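You operate a simulated robot arm through the tools that you are given. There is no shell and no other tool.

You are at the controls of a simulated robot arm. One attempt, no reset.

## Task
Measure 35 ml of spirit in the cylinder, tip it into the low beaker, then add ten drops of mint.
Fine: set the tally to the drops given; jug, dropper and cylinder go back. Set down upright: blending spirit jug, blending cylinder.

It is judged by the outcome, as a careful person would: the job done as asked, and still so three seconds after it is handed in. It fails if anything else is knocked over, pushed out of place, dropped, spilled or broken.

## Robot
A 6-joint arm with a two-finger gripper, fixed in place. Base frame: the origin is at the foot of the arm, x ahead of it, y to its left, z up; the work surface is at about z = 0.95. Lengths are in m, angles in degrees, forces in N, time in s.
Its first joint turns from -166.0 to 166.0 degrees. Payload 3.43 kg.
Tool frame: the origin (TCP) lies between the finger pads and is the grasp point; the fingertips stand 0.02 m ahead of it; z points along the fingers, y is the line along which they close. Largest opening 0.19 m; the body of the gripper starts 0.248 m behind the TCP.
Orientation is told as [roll, pitch, yaw] about the base's x, y, z axes, in that order, counted from this pose: with the fingers straight down and closing along the base's y, the tool's x points along the base's -x, its y along +y and its z along -z.

## Interface
- The arm moves only by the tool nudge_tool. Its argument "commands" is a list of rows, each a list of 7 numbers: the shift along the tool's x, y, z in units of 25 mm (1.0 is 25 mm), then the turn, a rotation vector about the tool's x, y, z in units of 4 degrees (1.0 is 4 degrees), then the closure in counts, from 0 (fully open) to 255 (shut). In form: [[x, y, z, wx, wy, wz, grip], ...]. A call has 1 to 20 rows; each row shifts and turns the commanded pose from where the row before left it, along the tool's axes as they then stand. A call with a number of a shift or a turn outside -1 to 1 is refused whole. Each row takes 0.2 s and may step no farther than 0.05 m and 8.6 degrees from the row before; otherwise, or with a gripper value out of range, the whole call is refused. Where a pose cannot be reached the arm comes as near as it can. A force on the tool above 40 N (or 10 N above the force at the start of the call, whichever is more), or a blocked arm, ends the call early, and 0.2 s more pass. The fingers move at their own pace (about 0.045 m/s each) and stop on an object; they squeeze with about 40 N. The grip force told is the motor's: it shows also when the fingers shut on nothing. Time passes only in rows, and 0.2 s behind the last, so rows that do not move let the fingers close. It gives the time, the measured TCP pose, the force on the tool (base axes), the opening and the grip force at its end, in the units of the frame above (readings bear some noise), with the torque about the TCP (base axes, N m) and any sound that the robot's microphone picked up.
- Cameras (640 x 400 px; columns grow to the right, rows downward): "scene" is fixed at [0.0504, 0.5013, 1.5532]; the picture's right is [-0.54, -0.84, 0.00], its down [-0.47, 0.30, -0.83] and it looks along [0.70, -0.45, -0.55] (base axes); focal length 327 px, centre (320, 200). "wrist" rides on the gripper at [0.07, -0.008, -0.288] in the tool frame; the picture's right is [0.12, 0.99, 0.00], its down [-0.96, 0.12, -0.25] and it looks along [-0.25, 0.03, 0.97] (tool axes); focal length 261 px, centre (320, 200).
- get_image(camera): a new picture of that camera. The clock stands still meanwhile.
- slide_trunk(by): slides the trunk up (or, below 0, down) by that many m; the arm rides with it, the base frame stays. It gives what a move gives, with no picture.
- point_at(camera, pixels): for up to 12 pixels [column, row] of the newest picture of that camera ("zoom" is the newest enlarged one), the place [x, y, z] in the base frame of the surface seen there, good to about 0.002 m. The clock stands still meanwhile.
- enlarge(camera, box): a new picture of the part [left, top, right, bottom] of that camera's present view, enlarged. The clock stands still meanwhile.
- close_job(): hands the job in; it is judged then, once.

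Open the gripper and draw the arm clear of the work before you hand the job in, unless the task says otherwise.

The tools are called after ">>>" as a command line: name --pt "numbers of a row" for each row, then --argument value for the rest, lists and objects as JSON in quotes. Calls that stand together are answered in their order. nudge_tool: Moves the arm, as the interface text tells. Its arguments: {"type":"object","properties":{"commands":{"type":"array","items":{"type":"array","items":{"type":"number"}}}},"required":["commands"]} The other tools are called the same way: slide_trunk (by) slides the trunk up or down; get_image (camera) takes a picture; point_at (camera, pixels) gives the place of the surface under pixels of a picture; enlarge (camera, box) takes an enlarged picture of a part of a camera's view; close_job () hands the job in.

At the start:

```text
time: 0.0
position: [0.5863, 0.0629, 1.3479]
ee_rot: [-0.1, 0.1, 0.0]
contact_force: [-0.5, 0.2, -0.9]
wrist_torque: [-0.03, -0.02, 0.02]
finger_gap: 0.19
grasp_force: 0.1
trunk travel left (down, up): [-0.175, 0.065]
```

scene: 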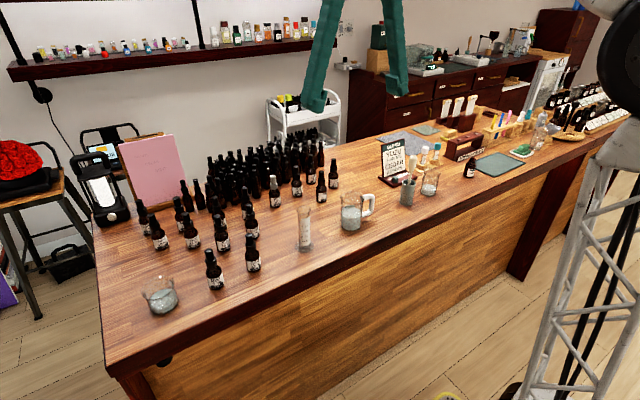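
wrist: 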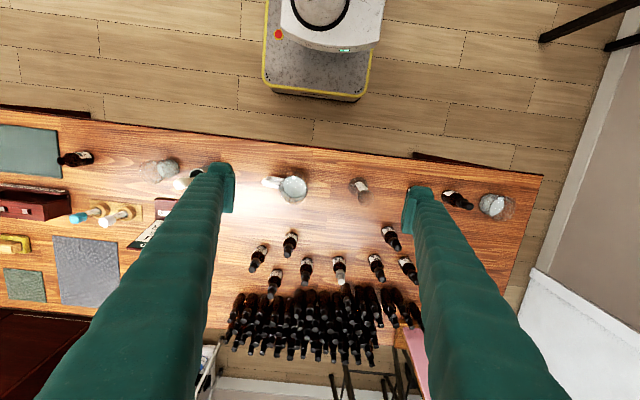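

I'll look closely at the scene first: the jug near (352,215), the cylinder near (304,228), the low beaker near (160,295), and the bottles.

>>> enlarge --camera "scene" --box '[120, 160, 300, 330]'

>>> enlarge --camera "scene" --box '[280, 120, 480, 260]'

>>> enlarge --camera "scene" --box '[360, 60, 640, 220]'

```text
2.35 times, centred on (210, 245) of scene
```

zoom: 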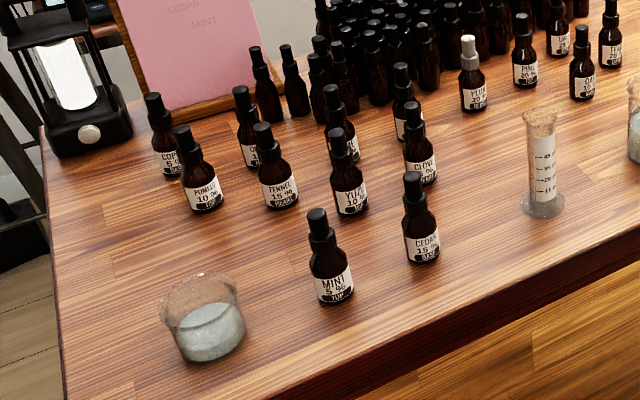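

```text
2.86 times, centred on (380, 190) of scene
```

zoom: 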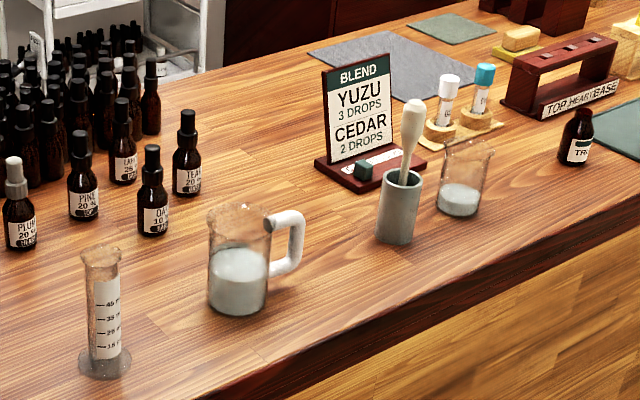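

```text
2.29 times, centred on (500, 140) of scene
```

zoom: 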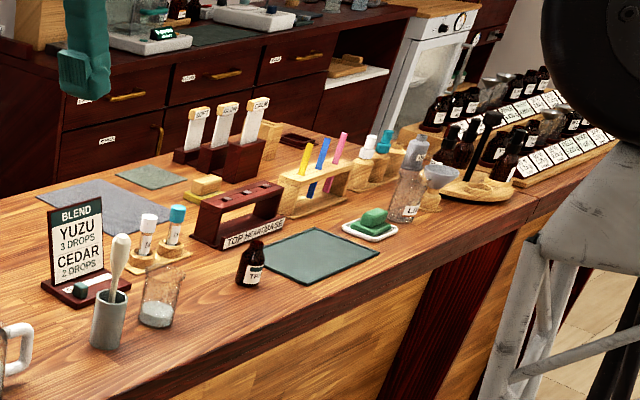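

The tall beaker at (430,185) and the wide low one at (160,295) both hold something; I zoom on the card base (possible tally), the pink board and the black device at left.

>>> enlarge --camera "scene" --box '[370, 130, 450, 210]'

>>> enlarge --camera "scene" --box '[70, 120, 200, 230]'

>>> enlarge --camera "scene" --box '[280, 185, 380, 260]'

>>> enlarge --camera "scene" --box '[130, 240, 270, 330]'

```text
5.00 times, centred on (410, 170) of scene
```

zoom: 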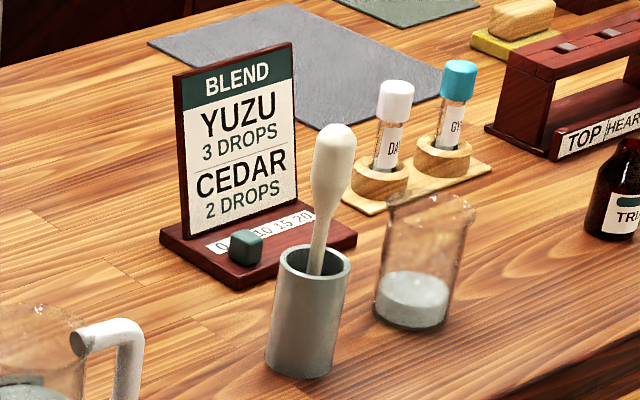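

```text
3.64 times, centred on (135, 175) of scene
```

zoom: 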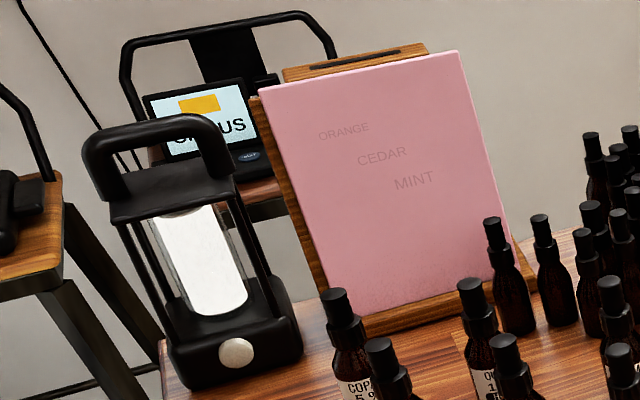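

```text
5.33 times, centred on (330, 222) of scene
```

zoom: 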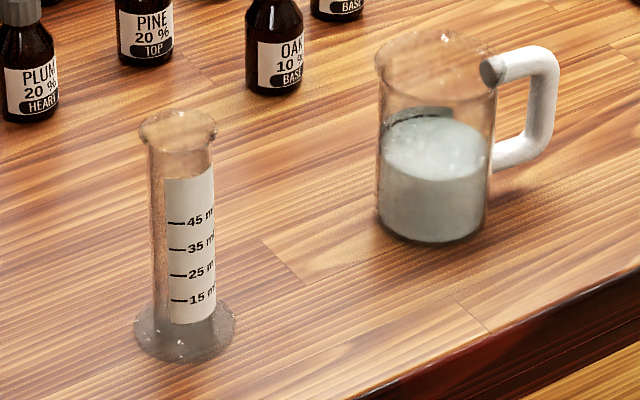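

```text
4.44 times, centred on (200, 285) of scene
```

zoom: 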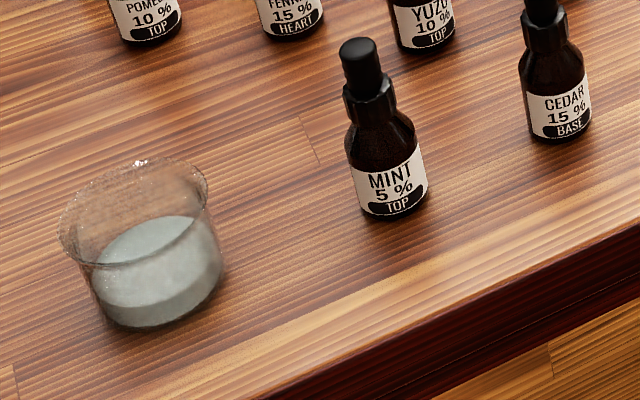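

I map the positions of the main objects with point_at on a fresh scene picture.

>>> get_image --camera "scene"

>>> point_at --camera "scene" --pixels '[[304, 250], [304, 206], [352, 230], [350, 195], [372, 205], [160, 312], [160, 280], [216, 288], [212, 252], [253, 270], [406, 204], [407, 180]]'

>>> enlarge --camera "scene" --box '[192, 240, 272, 290]'

```text
taken
```

scene: 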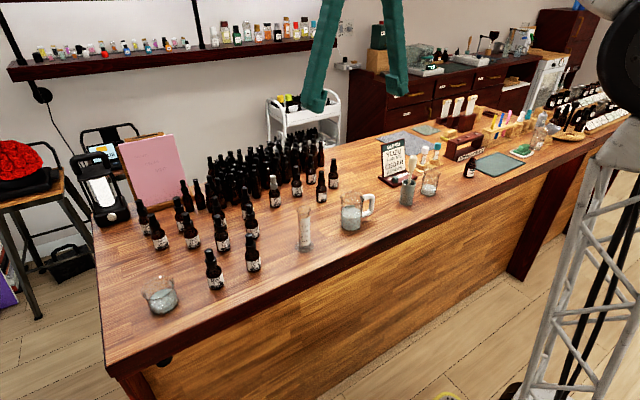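

```text
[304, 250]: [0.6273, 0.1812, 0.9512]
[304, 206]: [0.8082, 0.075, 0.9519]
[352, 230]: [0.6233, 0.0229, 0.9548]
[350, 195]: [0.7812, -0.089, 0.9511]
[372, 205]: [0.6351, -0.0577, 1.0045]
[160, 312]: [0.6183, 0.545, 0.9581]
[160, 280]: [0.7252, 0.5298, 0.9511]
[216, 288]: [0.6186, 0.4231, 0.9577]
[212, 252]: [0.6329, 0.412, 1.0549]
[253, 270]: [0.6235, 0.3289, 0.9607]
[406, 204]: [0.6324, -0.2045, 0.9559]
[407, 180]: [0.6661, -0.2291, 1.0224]
```

```text
8.00 times, centred on (232, 265) of scene
```

zoom: 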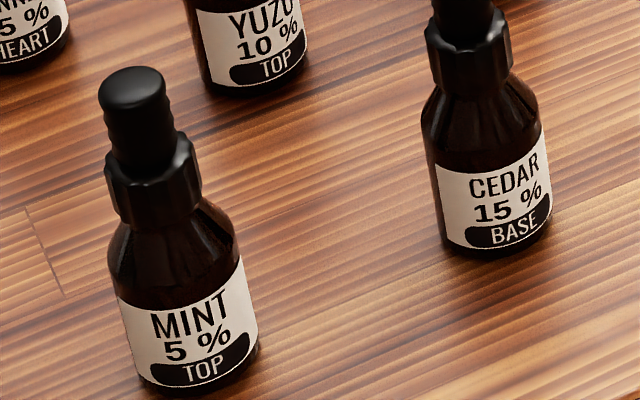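

The mint bottle has a dropper cap (rubber bulb over a collar), so that's likely the dropper. I zoom on the jug to measure its geometry.

>>> enlarge --camera "scene" --box '[330, 180, 394, 240]'

>>> point_at --camera "zoom" --pixels '[[220, 120], [190, 300], [160, 250], [260, 250], [240, 340], [220, 375], [330, 250], [430, 90], [460, 180], [390, 260], [330, 80], [200, 60]]'

```text
6.67 times, centred on (362, 210) of scene
```

zoom: 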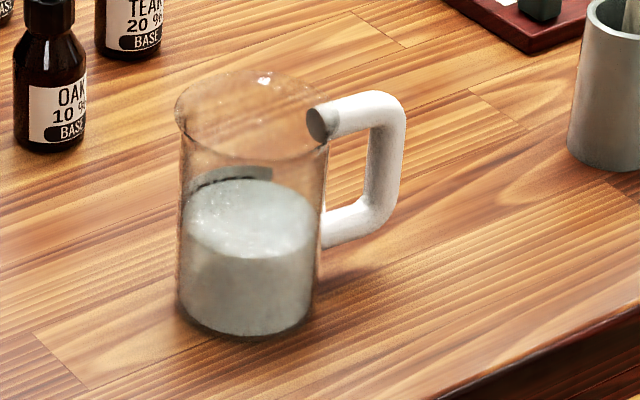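

```text
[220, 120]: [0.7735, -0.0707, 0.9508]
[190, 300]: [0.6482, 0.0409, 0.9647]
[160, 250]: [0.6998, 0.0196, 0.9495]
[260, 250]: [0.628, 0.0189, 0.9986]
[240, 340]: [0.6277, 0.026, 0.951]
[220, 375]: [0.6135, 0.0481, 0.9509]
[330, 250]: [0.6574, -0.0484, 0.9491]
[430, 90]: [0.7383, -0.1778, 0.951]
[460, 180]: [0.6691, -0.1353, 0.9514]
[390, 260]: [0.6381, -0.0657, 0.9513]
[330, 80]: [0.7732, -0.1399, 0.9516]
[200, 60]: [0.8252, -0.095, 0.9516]
```

The liquid and handle give surfaces; I take more points on them to fit the jug's centre and radius.

>>> point_at --camera "zoom" --pixels '[[250, 190], [250, 220], [200, 215], [305, 215], [250, 245], [185, 270], [310, 290], [250, 325], [370, 110], [385, 170], [360, 215], [325, 125]]'

>>> enlarge --camera "scene" --box '[280, 195, 330, 255]'

>>> point_at --camera "zoom" --pixels '[[330, 200], [330, 250], [330, 300], [355, 200], [310, 200], [320, 360], [280, 340], [360, 340], [300, 70], [320, 375], [320, 330], [330, 130]]'

```text
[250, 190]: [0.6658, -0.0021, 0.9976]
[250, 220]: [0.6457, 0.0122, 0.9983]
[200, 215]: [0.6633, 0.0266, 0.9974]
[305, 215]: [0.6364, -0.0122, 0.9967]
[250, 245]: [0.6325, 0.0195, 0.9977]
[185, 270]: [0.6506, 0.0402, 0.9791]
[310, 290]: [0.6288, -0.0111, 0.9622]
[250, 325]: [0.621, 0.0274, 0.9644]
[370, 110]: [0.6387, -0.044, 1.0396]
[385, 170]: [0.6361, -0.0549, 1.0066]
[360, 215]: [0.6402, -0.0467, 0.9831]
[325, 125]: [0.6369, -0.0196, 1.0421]
```

```text
6.67 times, centred on (305, 225) of scene
```

zoom: 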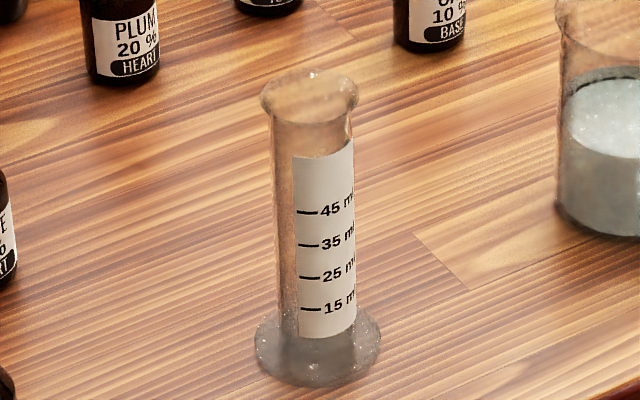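

```text
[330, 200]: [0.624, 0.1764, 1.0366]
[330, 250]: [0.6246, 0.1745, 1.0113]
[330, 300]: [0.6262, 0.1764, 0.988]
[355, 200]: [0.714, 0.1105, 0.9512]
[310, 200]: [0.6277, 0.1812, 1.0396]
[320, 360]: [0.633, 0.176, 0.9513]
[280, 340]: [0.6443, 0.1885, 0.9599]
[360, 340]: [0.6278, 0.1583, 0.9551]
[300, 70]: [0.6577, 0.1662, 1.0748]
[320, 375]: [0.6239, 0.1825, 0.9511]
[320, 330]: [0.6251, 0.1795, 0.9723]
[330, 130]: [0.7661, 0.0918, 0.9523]
```

The cylinder's 35 mark sits at about z=1.0145. Now I zoom on the low beaker, the tally slider and the grey cup.

>>> enlarge --camera "scene" --box '[130, 265, 194, 325]'

>>> point_at --camera "zoom" --pixels '[[330, 190], [330, 220], [260, 210], [400, 210], [330, 260], [240, 260], [420, 270], [330, 320], [300, 340], [200, 130], [330, 70], [290, 130]]'

>>> enlarge --camera "scene" --box '[376, 160, 424, 190]'

>>> point_at --camera "zoom" --pixels '[[250, 180], [215, 210], [265, 220], [240, 160], [230, 220], [300, 260], [200, 195], [330, 150], [290, 165], [380, 135], [440, 130], [490, 110]]'

```text
6.67 times, centred on (162, 295) of scene
```

zoom: 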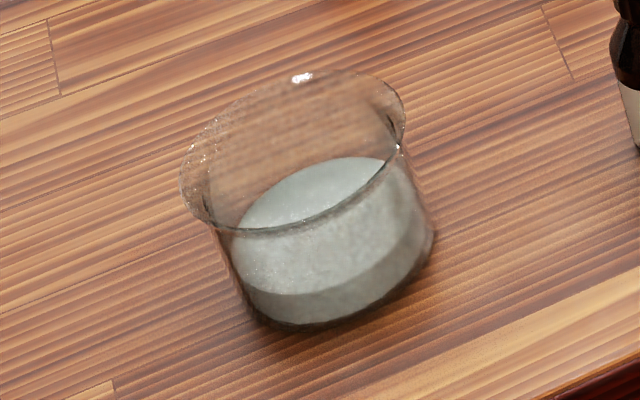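

```text
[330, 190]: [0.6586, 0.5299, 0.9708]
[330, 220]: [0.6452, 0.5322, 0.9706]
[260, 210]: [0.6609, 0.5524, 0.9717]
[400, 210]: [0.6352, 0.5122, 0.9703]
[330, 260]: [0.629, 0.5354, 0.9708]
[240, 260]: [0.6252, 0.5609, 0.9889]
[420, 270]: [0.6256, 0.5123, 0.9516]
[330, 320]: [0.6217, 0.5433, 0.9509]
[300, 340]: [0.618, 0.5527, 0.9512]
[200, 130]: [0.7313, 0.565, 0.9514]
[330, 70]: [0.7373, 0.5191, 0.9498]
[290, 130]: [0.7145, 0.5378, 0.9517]
```

```text
13.33 times, centred on (400, 175) of scene
```

zoom: 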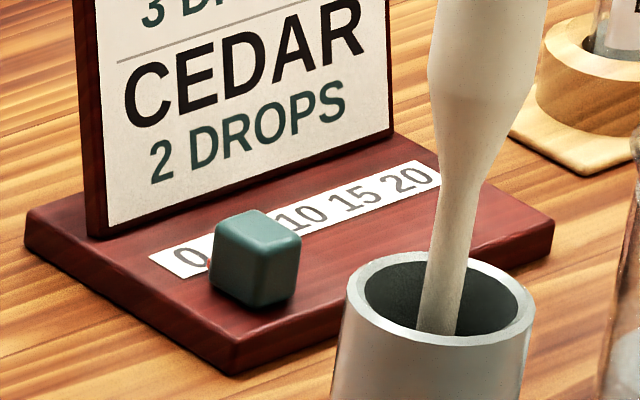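

```text
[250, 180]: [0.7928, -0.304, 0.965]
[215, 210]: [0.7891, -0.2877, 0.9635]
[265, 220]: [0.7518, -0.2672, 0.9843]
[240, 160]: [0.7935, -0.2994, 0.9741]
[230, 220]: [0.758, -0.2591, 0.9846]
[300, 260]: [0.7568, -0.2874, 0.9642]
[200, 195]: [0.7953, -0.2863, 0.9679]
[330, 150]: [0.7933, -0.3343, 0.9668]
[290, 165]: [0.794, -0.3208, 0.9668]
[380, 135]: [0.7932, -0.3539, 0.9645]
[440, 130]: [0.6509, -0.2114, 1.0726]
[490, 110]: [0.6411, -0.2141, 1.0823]
```

The tally is the green slider at about (0.76,-0.27) on the card's base, with marks 0 to 20. I enlarge the wrist view for top-down looks at the mint bottle, the jug and the grey cup.

>>> get_image --camera "wrist"

>>> enlarge --camera "wrist" --box '[430, 170, 530, 230]'

>>> enlarge --camera "wrist" --box '[250, 150, 400, 230]'

>>> enlarge --camera "wrist" --box '[120, 140, 230, 250]'

```text
taken
```

wrist: 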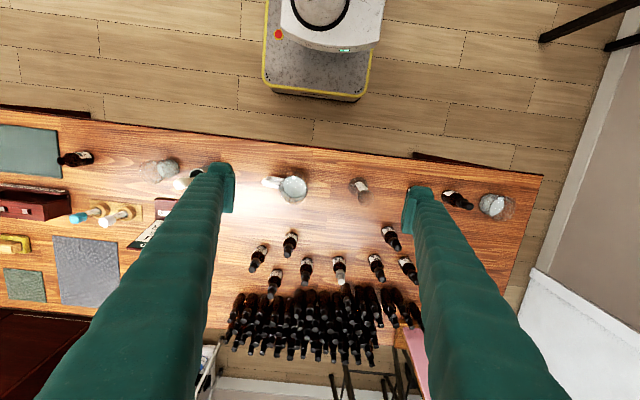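

```text
6.40 times, centred on (480, 200) of wrist
```

zoom: 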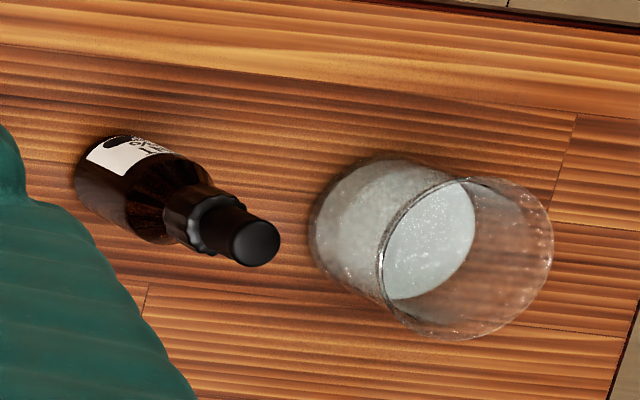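

```text
4.27 times, centred on (325, 190) of wrist
```

zoom: 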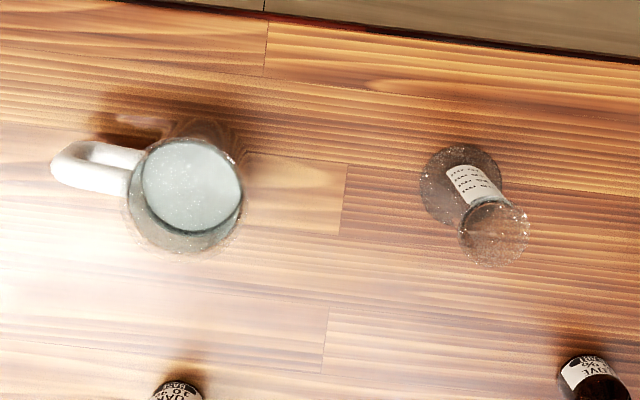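

```text
3.64 times, centred on (175, 195) of wrist
```

zoom: 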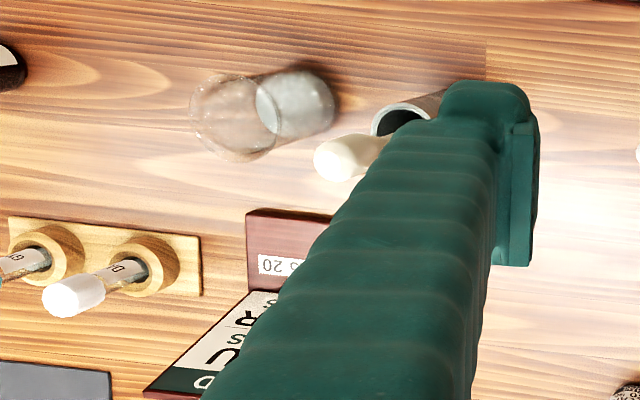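

The jug handle points along -y and the label of the cylinder faces -x. I move the hand over the grey cup to look at the white item there.

>>> nudge_tool --pt "0 -1 0 0 0 0 0" --pt "0 -1 0 0 0 0 0" --pt "0 -1 0 0 0 0 0" --pt "0 -1 0 0 0 0 0" --pt "0 -1 0 0 0 0 0" --pt "0 -1 0 0 0 0 0" --pt "0 -1 0 0 0 0 0" --pt "0 -1 0 0 0 0 0" --pt "0 -1 0 0 0 0 0" --pt "0 -1 0 0 0 0 0" --pt "0 -1 0 0 0 0 0"

>>> enlarge --camera "wrist" --box '[260, 100, 400, 240]'

>>> enlarge --camera "scene" --box '[385, 140, 445, 210]'

```text
time: 2.4
position: [0.5859, -0.2129, 1.3476]
ee_rot: [-0.3, -0.3, 0.0]
contact_force: [-0.2, -0.2, 0.0]
wrist_torque: [-0.1, -0.01, -0.01]
finger_gap: 0.19
grasp_force: 0.0
trunk travel left (down, up): [-0.175, 0.065]
```

```text
2.86 times, centred on (330, 170) of wrist
```

zoom: 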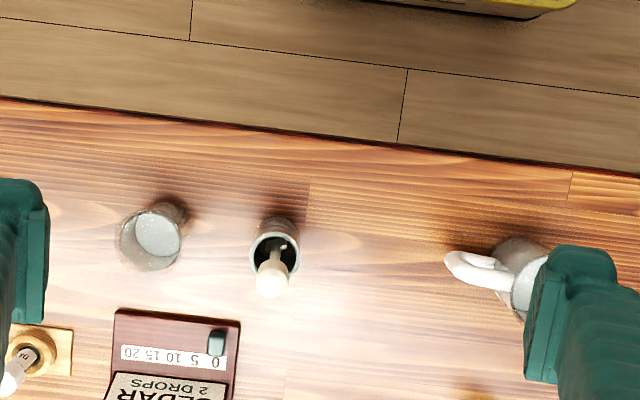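

```text
5.71 times, centred on (415, 175) of scene
```

zoom: 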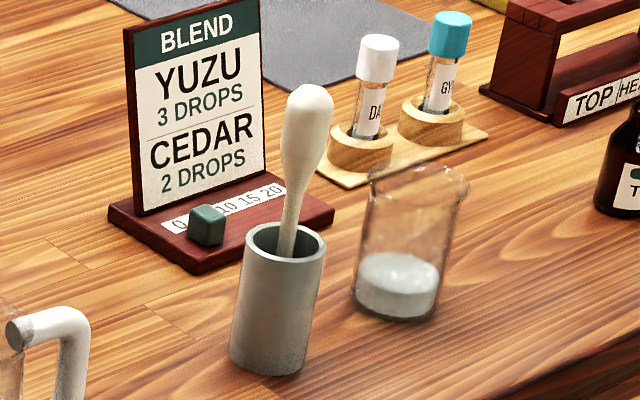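

Top view shows the tally knob stands at 0. I zoom further into the white item in the cup and into the mint bottle cap.

>>> enlarge --camera "wrist" --box '[300, 165, 350, 205]'

>>> enlarge --camera "scene" --box '[395, 148, 425, 183]'

>>> enlarge --camera "scene" --box '[200, 245, 230, 270]'

>>> enlarge --camera "scene" --box '[230, 160, 350, 260]'

```text
10.00 times, centred on (325, 185) of wrist
```

zoom: 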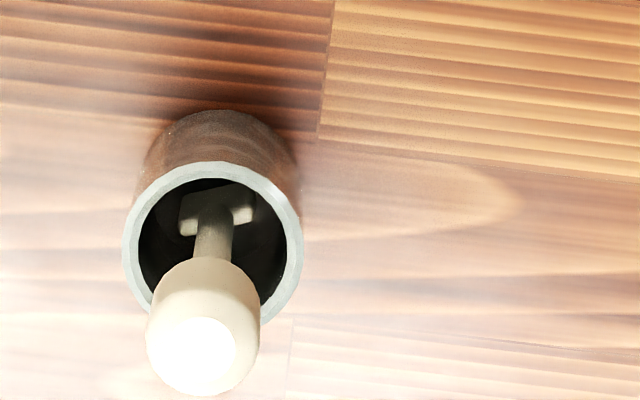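

```text
11.43 times, centred on (410, 166) of scene
```

zoom: 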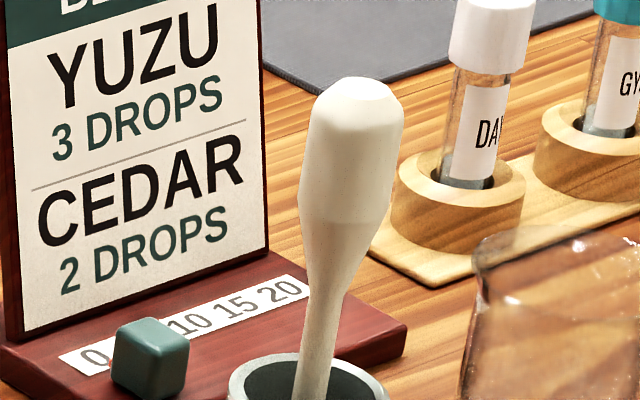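

```text
16.00 times, centred on (215, 258) of scene
```

zoom: 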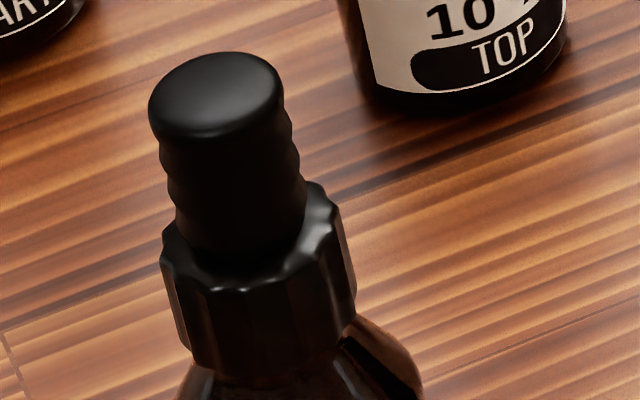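

```text
4.00 times, centred on (290, 210) of scene
```

zoom: 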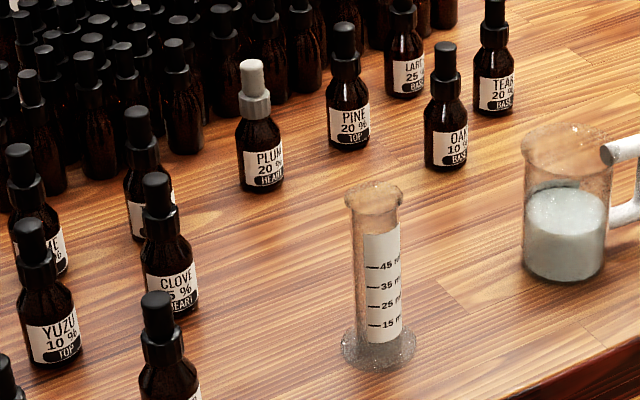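

The white item has a T-foot, so it is a stirrer; the dropper is the mint bottle's bulb cap. I turn the hand to close along x (yaw 90) so the fingers can take the jug body clear of its handle.

>>> nudge_tool --pt "0 0 0 0 0 -1 100" --pt "0 0 0 0 0 -1 100" --pt "0 0 0 0 0 -1 100" --pt "0 0 0 0 0 -1 100" --pt "0 0 0 0 0 -1 100" --pt "0 0 0 0 0 -1 100" --pt "0 0 0 0 0 -1 100" --pt "0 0 0 0 0 -1 100" --pt "0 0 0 0 0 -1 100" --pt "0 0 0 0 0 -1 100" --pt "0 0 0 0 0 -1 100" --pt "0 0 0 0 0 -1 100" --pt "0 0 0 0 0 -1 100" --pt "0 0 0 0 0 -1 100" --pt "0 0 0 0 0 -1 100" --pt "0 0 0 0 0 -1 100" --pt "0 0 0 0 0 -1 100" --pt "0 0 0 0 0 -1 100" --pt "0 0 0 0 0 -1 100" --pt "0 0 0 0 0 -1 100"

>>> nudge_tool --pt "0 0 0 0 0 -1 100" --pt "0 0 0 0 0 -1 100" --pt "0 0 0 0 0 -0.5 100" --pt "-1 0 0 0 0 0 100" --pt "-1 0 0 0 0 0 100" --pt "-1 0 0 0 0 0 100" --pt "-1 0 0 0 0 0 100" --pt "-1 0 0 0 0 0 100" --pt "-1 0 0 0 0 0 100" --pt "-1 0 0 0 0 0 100" --pt "-1 0 0 0 0 0 100" --pt "-0.96 0 0 0 0 0 100" --pt "0 -1 0 0 0 0 100" --pt "0 -1 0 0 0 0 100" --pt "0 -0.4 0 0 0 0 100"

>>> get_image --camera "wrist"

>>> get_image --camera "scene"

```text
time: 6.6
position: [0.5866, -0.2127, 1.3466]
ee_rot: [-0.2, 0.2, 79.9]
contact_force: [-0.5, 0.1, 0.0]
wrist_torque: [-0.02, -0.02, 0.0]
finger_gap: 0.1156
grasp_force: 0.0
trunk travel left (down, up): [-0.175, 0.065]
```

```text
time: 9.8
position: [0.6451, 0.0117, 1.3437]
ee_rot: [-0.4, 0.1, 89.9]
contact_force: [-0.8, 0.1, 0.0]
wrist_torque: [-0.01, 0.0, -0.03]
finger_gap: 0.1158
grasp_force: 0.1
out of reach, approached as far as the arm can: row 14
trunk travel left (down, up): [-0.175, 0.065]
```

```text
taken
```

wrist: 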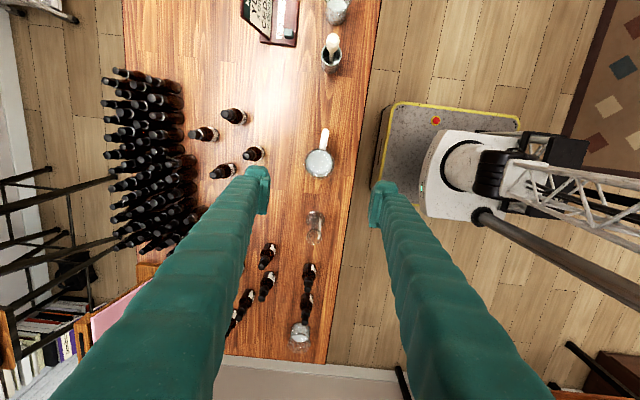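

```text
taken
```

scene: 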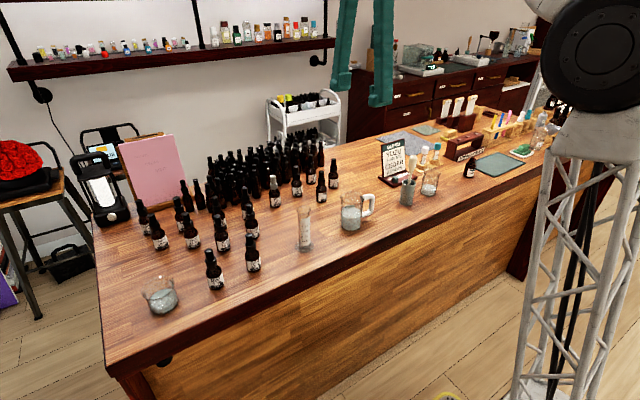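

The reach is limited this high at x=0.645, so I'll descend a bit. From the wrist view the jug is at (320,160) and the cylinder at (316,225); I measure them from above.

>>> enlarge --camera "wrist" --box '[280, 120, 360, 180]'

>>> point_at --camera "wrist" --pixels '[[318, 162], [325, 132], [310, 218], [256, 155], [223, 172], [233, 117], [306, 280], [298, 334]]'

```text
6.67 times, centred on (320, 150) of wrist
```

zoom: 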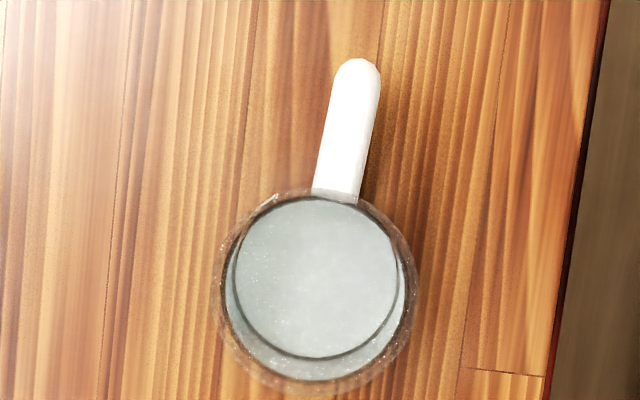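

```text
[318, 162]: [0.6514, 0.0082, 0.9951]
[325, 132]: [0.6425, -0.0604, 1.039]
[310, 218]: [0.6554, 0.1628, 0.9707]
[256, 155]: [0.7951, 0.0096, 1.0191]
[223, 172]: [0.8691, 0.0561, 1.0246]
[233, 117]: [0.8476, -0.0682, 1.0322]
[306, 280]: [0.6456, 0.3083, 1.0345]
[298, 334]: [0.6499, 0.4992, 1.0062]
```

The handle lies exactly along -y. I take points on the liquid's edge from this zoom to fix the jug's centre.

>>> point_at --camera "zoom" --pixels '[[245, 275], [390, 275], [317, 205], [317, 347], [317, 275], [280, 230], [355, 320], [360, 70], [345, 130], [340, 180], [330, 130], [365, 130]]'

>>> enlarge --camera "wrist" --box '[280, 195, 360, 255]'

>>> point_at --camera "zoom" --pixels '[[220, 190], [240, 220], [300, 250], [320, 180], [280, 180], [260, 250], [320, 260], [340, 130]]'

```text
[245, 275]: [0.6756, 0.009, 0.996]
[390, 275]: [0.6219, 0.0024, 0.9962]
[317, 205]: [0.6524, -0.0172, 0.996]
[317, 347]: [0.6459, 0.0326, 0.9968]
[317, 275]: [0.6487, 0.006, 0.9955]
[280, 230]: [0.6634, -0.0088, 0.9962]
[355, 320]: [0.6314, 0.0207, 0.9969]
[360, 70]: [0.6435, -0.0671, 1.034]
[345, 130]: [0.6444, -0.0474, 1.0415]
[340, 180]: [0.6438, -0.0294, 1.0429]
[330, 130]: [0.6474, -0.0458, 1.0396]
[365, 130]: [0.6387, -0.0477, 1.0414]
```

```text
6.67 times, centred on (320, 225) of wrist
```

zoom: 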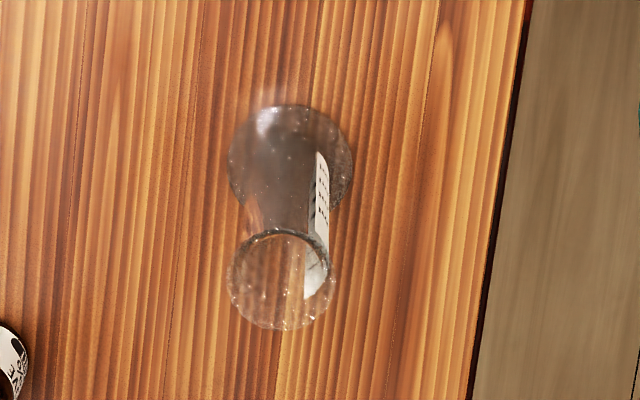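

```text
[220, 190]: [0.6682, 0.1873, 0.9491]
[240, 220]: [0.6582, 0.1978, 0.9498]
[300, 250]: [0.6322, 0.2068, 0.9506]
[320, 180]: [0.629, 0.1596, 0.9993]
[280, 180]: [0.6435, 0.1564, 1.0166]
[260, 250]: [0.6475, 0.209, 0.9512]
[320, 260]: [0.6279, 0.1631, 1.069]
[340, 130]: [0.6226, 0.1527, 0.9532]
```

Jug centre is about (0.647, 0.009), rim at z≈1.055; cylinder about (0.638, 0.172). I step back toward -y, descend, and lean the hand 35° so that the fingers will straddle the handle.

>>> nudge_tool --pt "1 0 0.5 0 0 0 120" --pt "1 0 0.5 0 0 0 120" --pt "1 0 0.5 0 0 0 120" --pt "1 0 0.5 0 0 0 120" --pt "0.6 0 1 0 0 0 120" --pt "0 0 1 0 0 0 120" --pt "0 0 1 0 0 0 120" --pt "0 0 1 0 0 0 120" --pt "0 0 1 0 0 0 120" --pt "0 0 0 0 -1 0 120" --pt "0 0 0 0 -1 0 120" --pt "0 0 0 0 -1 0 120" --pt "0 0 0 0 -1 0 120" --pt "0 0 0 0 -1 0 120" --pt "0 0 0 0 -1 0 120" --pt "0 0 0 0 -1 0 120" --pt "0 0 0 0 -1 0 120" --pt "0 0 0 0 -0.75 0 120" --pt "0 0 0 0 0 0 120"

>>> get_image --camera "wrist"

>>> get_image --camera "scene"

```text
time: 13.8
position: [0.6451, -0.104, 1.1701]
ee_rot: [-0.1, -35.1, 90.0]
contact_force: [0.6, -0.2, 0.8]
wrist_torque: [0.01, 0.02, 0.01]
finger_gap: 0.1006
grasp_force: 0.1
trunk travel left (down, up): [-0.175, 0.065]
```

```text
taken
```

wrist: 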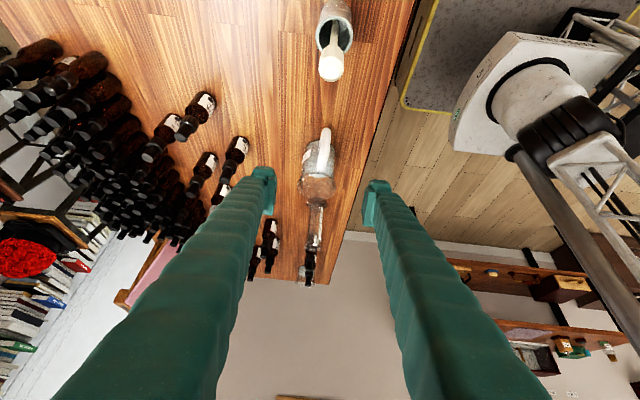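

```text
taken
```

scene: 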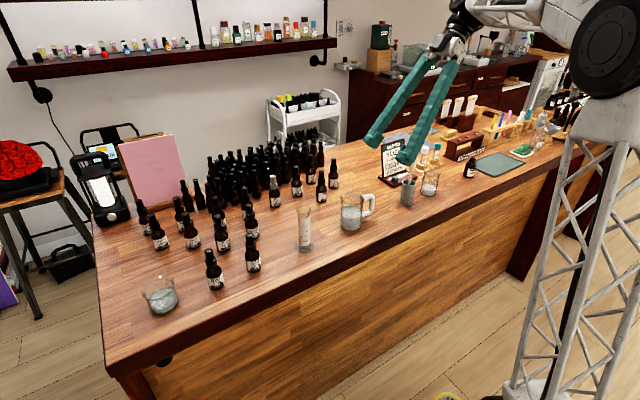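

The lean is as wanted. I advance along the fingers to straddle the jug at z≈1.0.

>>> nudge_tool --pt "0.2 -0.08 1 0 0 0 120" --pt "0 0 1 0 0 0 120" --pt "0 0 1 0 0 0 120" --pt "0 0 1 0 0 0 120" --pt "0 0 1 0 0 0 120" --pt "0 0 1 0 0 0 120" --pt "0 0 1 0 0 0 120" --pt "0 0 1 0 0 0 120" --pt "0 0 0.16 0 0 0 120"

>>> enlarge --camera "wrist" --box '[220, 120, 420, 245]'

>>> enlarge --camera "scene" --box '[280, 120, 440, 260]'

```text
time: 15.8
position: [0.6477, 0.0104, 0.9987]
ee_rot: [-0.1, -35.0, 90.0]
contact_force: [0.2, 0.5, -0.9]
wrist_torque: [0.03, -0.02, -0.06]
finger_gap: 0.1006
grasp_force: 0.1
trunk travel left (down, up): [-0.175, 0.065]
```

```text
3.20 times, centred on (320, 182) of wrist
```

zoom: 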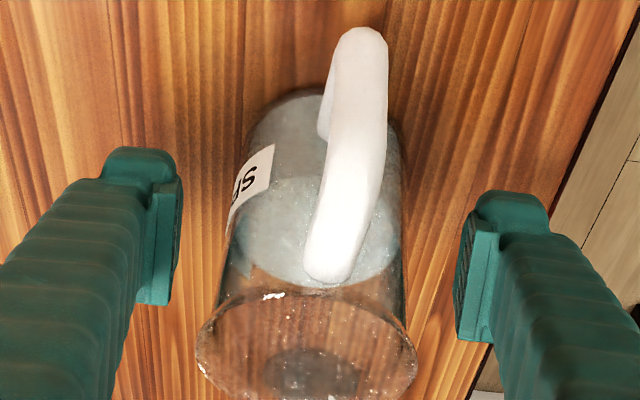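

```text
2.86 times, centred on (360, 190) of scene
```

zoom: 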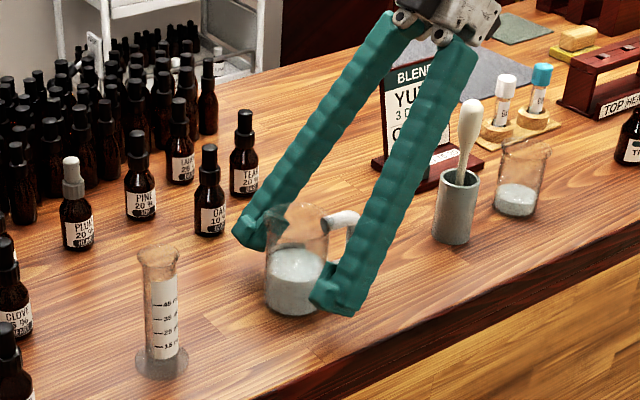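

The jug (label "SP…") stands between the pads. I close gently on the body.

>>> nudge_tool --pt "0 0 0 0 0 0 150" --pt "0 0 0 0 0 0 165" --pt "0 0 0 0 0 0 172" --pt "0 0 0 0 0 0 178" --pt "0 0 0 0 0 0 190" --pt "0 0 0 0 0 0 200" --pt "0 0 0 0 0 0 200" --pt "0 0 0 0 0 0 200" --pt "0 0 0 0 0 0 200"

>>> enlarge --camera "scene" --box '[280, 120, 440, 260]'

```text
time: 17.8
position: [0.6475, 0.0108, 0.9993]
ee_rot: [0.1, -35.0, 90.0]
contact_force: [0.6, 0.0, 0.4]
wrist_torque: [0.03, -0.02, 0.01]
finger_gap: 0.0675
grasp_force: 39.8
trunk travel left (down, up): [-0.175, 0.065]
```

```text
2.86 times, centred on (360, 190) of scene
```

zoom: 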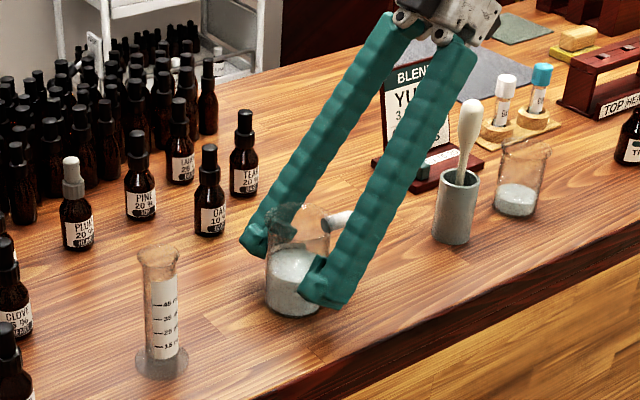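

Gap stopped at 0.0675 with full force; I check whether the pads bear on the wall or only on the rim.

>>> enlarge --camera "wrist" --box '[250, 130, 390, 230]'

>>> enlarge --camera "scene" --box '[325, 180, 405, 240]'

```text
4.00 times, centred on (320, 180) of wrist
```

zoom: 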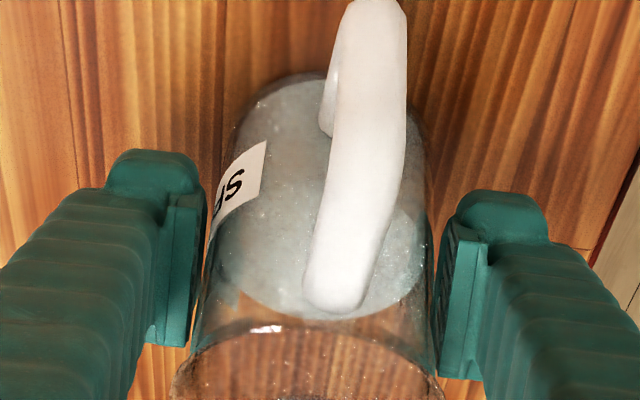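

```text
6.67 times, centred on (365, 210) of scene
```

zoom: 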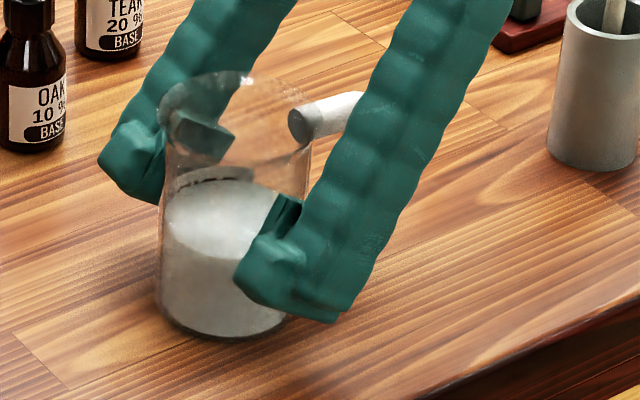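

The pads bear on the glass wall. I lift straight up a little first to check the hold.

>>> nudge_tool --pt "-0.143 0 -0.205 0 0 0 200" --pt "-0.287 0 -0.41 0 0 0 200" --pt "-0.574 0 -0.819 0 0 0 200" --pt "0 0 0 0 0 0 200"

>>> enlarge --camera "scene" --box '[280, 120, 440, 260]'

```text
time: 18.8
position: [0.6476, 0.0101, 1.0438]
ee_rot: [0.0, -35.0, 90.0]
contact_force: [-1.3, -0.1, -3.3]
wrist_torque: [0.04, 0.0, 0.02]
finger_gap: 0.0675
grasp_force: 39.3
trunk travel left (down, up): [-0.175, 0.065]
```

```text
2.86 times, centred on (360, 190) of scene
```

zoom: 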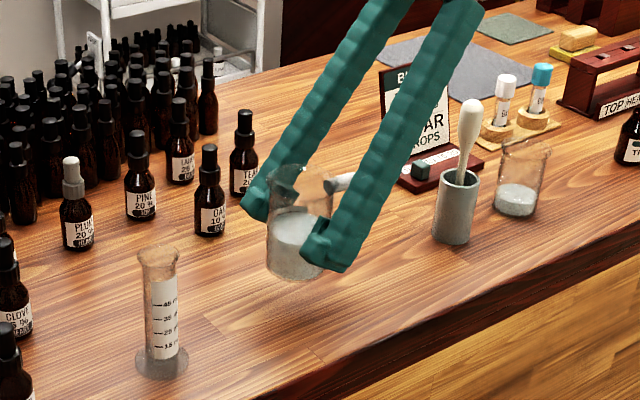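

The jug came up upright. I raise it to z≈1.17, shift to y≈0.06 and tilt it to 48°, below the pouring angle (~62°).

>>> nudge_tool --pt "-0.574 0 -0.819 0 0 0 200" --pt "-0.574 0 -0.819 0 0 0 200" --pt "-0.574 0 -0.819 0 0 0 200" --pt "-0.574 0 -0.819 0 0 0 200" --pt "-0.574 0 -0.819 0 0 0 200" --pt "-0.819 0 0.574 0 0 0 200" --pt "-0.819 0 0.574 0 0 0 200" --pt "0 0 0 0 1 0 200" --pt "0 0 0 0 1 0 200" --pt "0 0 0 0 1 0 200" --pt "0 0 0 0 1 0 200" --pt "0 0 0 0 1 0 200" --pt "0 0 0 0 1 0 200" --pt "0 0 0 0 1 0 200" --pt "0 0 0 0 1 0 200"

>>> enlarge --camera "scene" --box '[260, 100, 420, 260]'

>>> get_image --camera "wrist"

```text
time: 22.0
position: [0.6472, 0.0591, 1.1684]
ee_rot: [0.0, -2.9, 89.9]
contact_force: [0.1, -0.1, -2.5]
wrist_torque: [0.11, -0.01, 0.01]
finger_gap: 0.0674
grasp_force: 39.6
trunk travel left (down, up): [-0.175, 0.065]
```

```text
2.50 times, centred on (340, 180) of scene
```

zoom: 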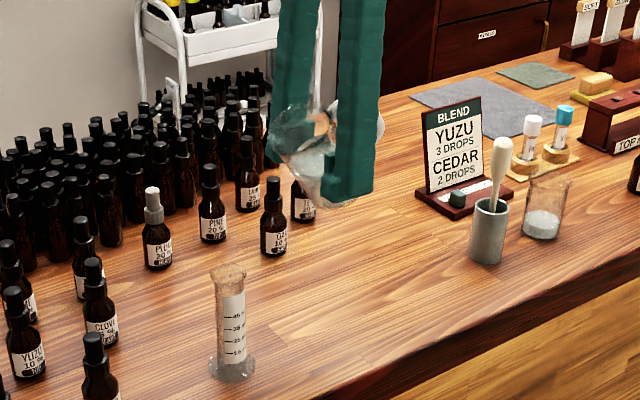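

```text
taken
```

wrist: 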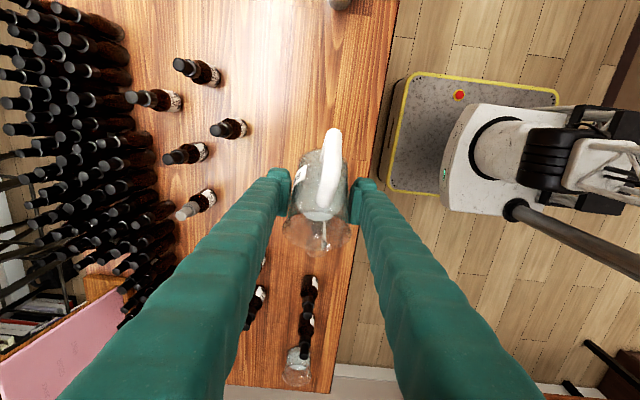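

The jug follows the hand (tilt ~32°). I tilt on to 48° and look at it.

>>> nudge_tool --pt "0 0 0 0 1 0 200" --pt "0 0 0 0 1 0 200" --pt "0 0 0 0 1 0 200" --pt "0 0 0 0 1 0 200" --pt "0 0 0 0 0 0 200"

>>> enlarge --camera "wrist" --box '[240, 110, 400, 270]'

>>> enlarge --camera "scene" --box '[300, 120, 380, 200]'

```text
time: 23.2
position: [0.646, 0.0598, 1.1678]
ee_rot: [-0.1, 13.1, 90.0]
contact_force: [-1.0, 0.0, -2.7]
wrist_torque: [0.01, 0.0, -0.02]
finger_gap: 0.0675
grasp_force: 39.3
trunk travel left (down, up): [-0.175, 0.065]
```

```text
2.50 times, centred on (320, 190) of wrist
```

zoom: 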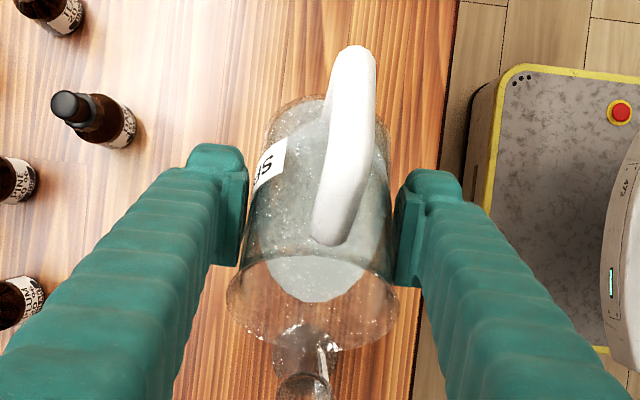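

```text
5.00 times, centred on (340, 160) of scene
```

zoom: 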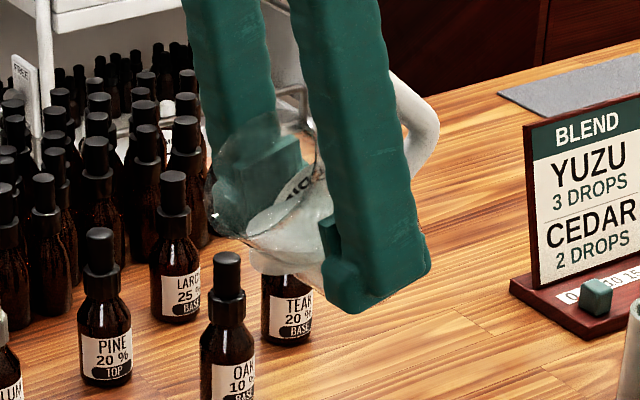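

Liquid stays level and well below the lip at 48°. I move the lip over the cylinder's mouth at a safe height.

>>> nudge_tool --pt "-0.664 0.107 0.325 0 0 0 200" --pt "-0.664 0.107 0.325 0 0 0 200" --pt "-0.664 0.107 0.325 0 0 0 200" --pt "0 0 0 0 0 0 200"

>>> enlarge --camera "wrist" --box '[240, 150, 400, 310]'

>>> enlarge --camera "scene" --box '[270, 150, 370, 260]'

```text
time: 24.2
position: [0.6391, 0.1035, 1.1349]
ee_rot: [0.0, 13.0, 90.0]
contact_force: [-0.4, -0.5, -2.2]
wrist_torque: [0.06, 0.0, -0.03]
finger_gap: 0.0676
grasp_force: 40.0
trunk travel left (down, up): [-0.175, 0.065]
```

```text
2.50 times, centred on (320, 230) of wrist
```

zoom: 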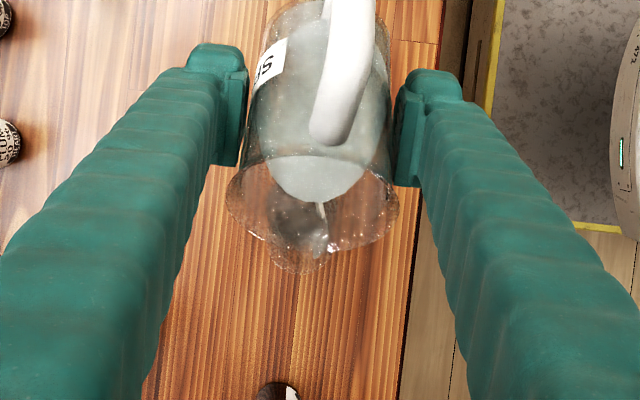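

```text
3.64 times, centred on (320, 205) of scene
```

zoom: 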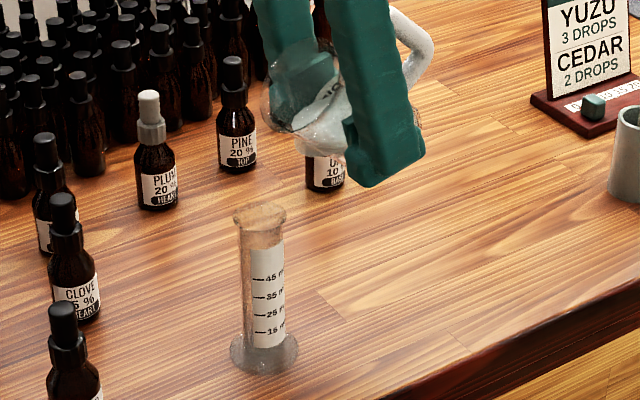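

I zoom in closer on the lip against the mouth to verify the alignment before tilting further.

>>> enlarge --camera "scene" --box '[290, 160, 340, 215]'

>>> enlarge --camera "wrist" --box '[290, 200, 350, 245]'

```text
7.27 times, centred on (315, 188) of scene
```

zoom: 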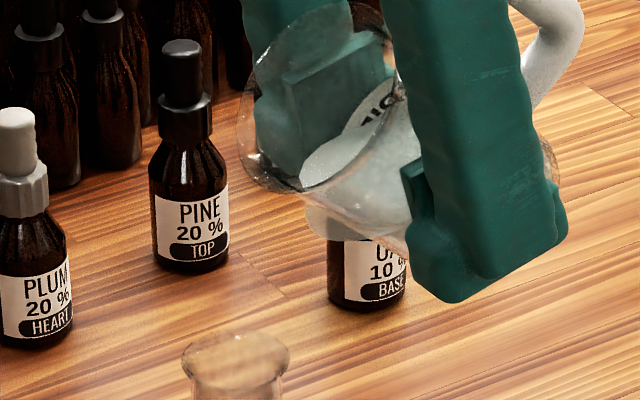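

```text
8.89 times, centred on (320, 222) of wrist
```

zoom: 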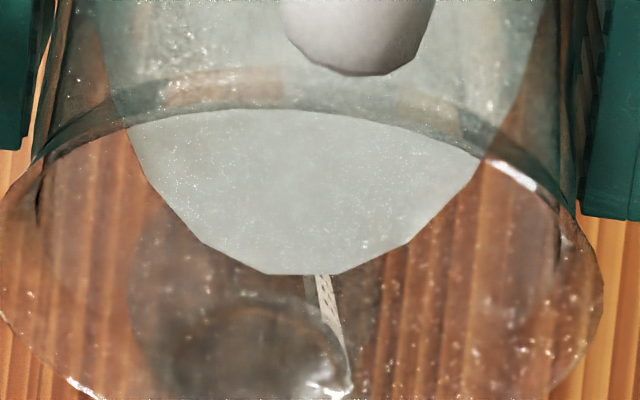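

The lip at zoom (243,165) sits above the cylinder rim (235,365), as computed. I lower by 13 mm and tilt to 58°.

>>> nudge_tool --pt "0.118 0 0.506 0 0 0 200" --pt "0 0 0 0 1 0 200" --pt "0 0 0 0 1 0 200" --pt "0 0 0 0 0.5 0 200" --pt "0 0 0 0 0 0 200"

>>> enlarge --camera "scene" --box '[280, 170, 340, 250]'

>>> enlarge --camera "wrist" --box '[270, 180, 370, 260]'

```text
time: 25.4
position: [0.6395, 0.0958, 1.1229]
ee_rot: [0.0, 23.0, 89.9]
contact_force: [0.3, 0.9, -1.7]
wrist_torque: [0.06, 0.0, 0.03]
finger_gap: 0.0673
grasp_force: 40.3
trunk travel left (down, up): [-0.175, 0.065]
```

```text
5.00 times, centred on (310, 210) of scene
```

zoom: 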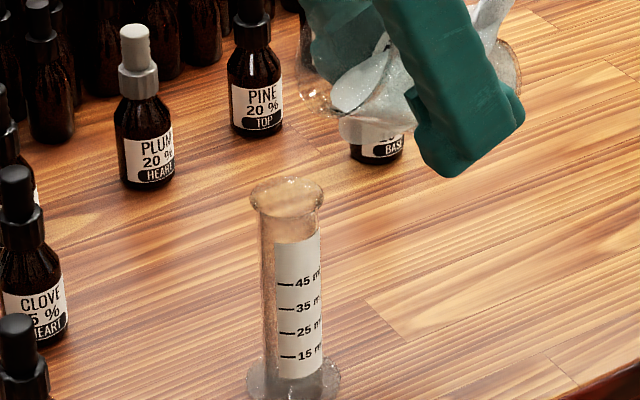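

```text
5.00 times, centred on (320, 220) of wrist
```

zoom: 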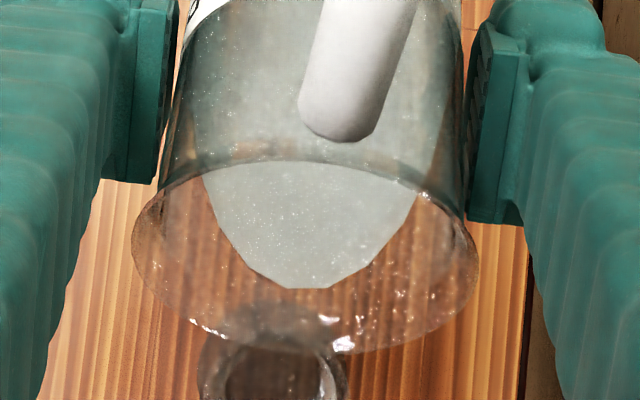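

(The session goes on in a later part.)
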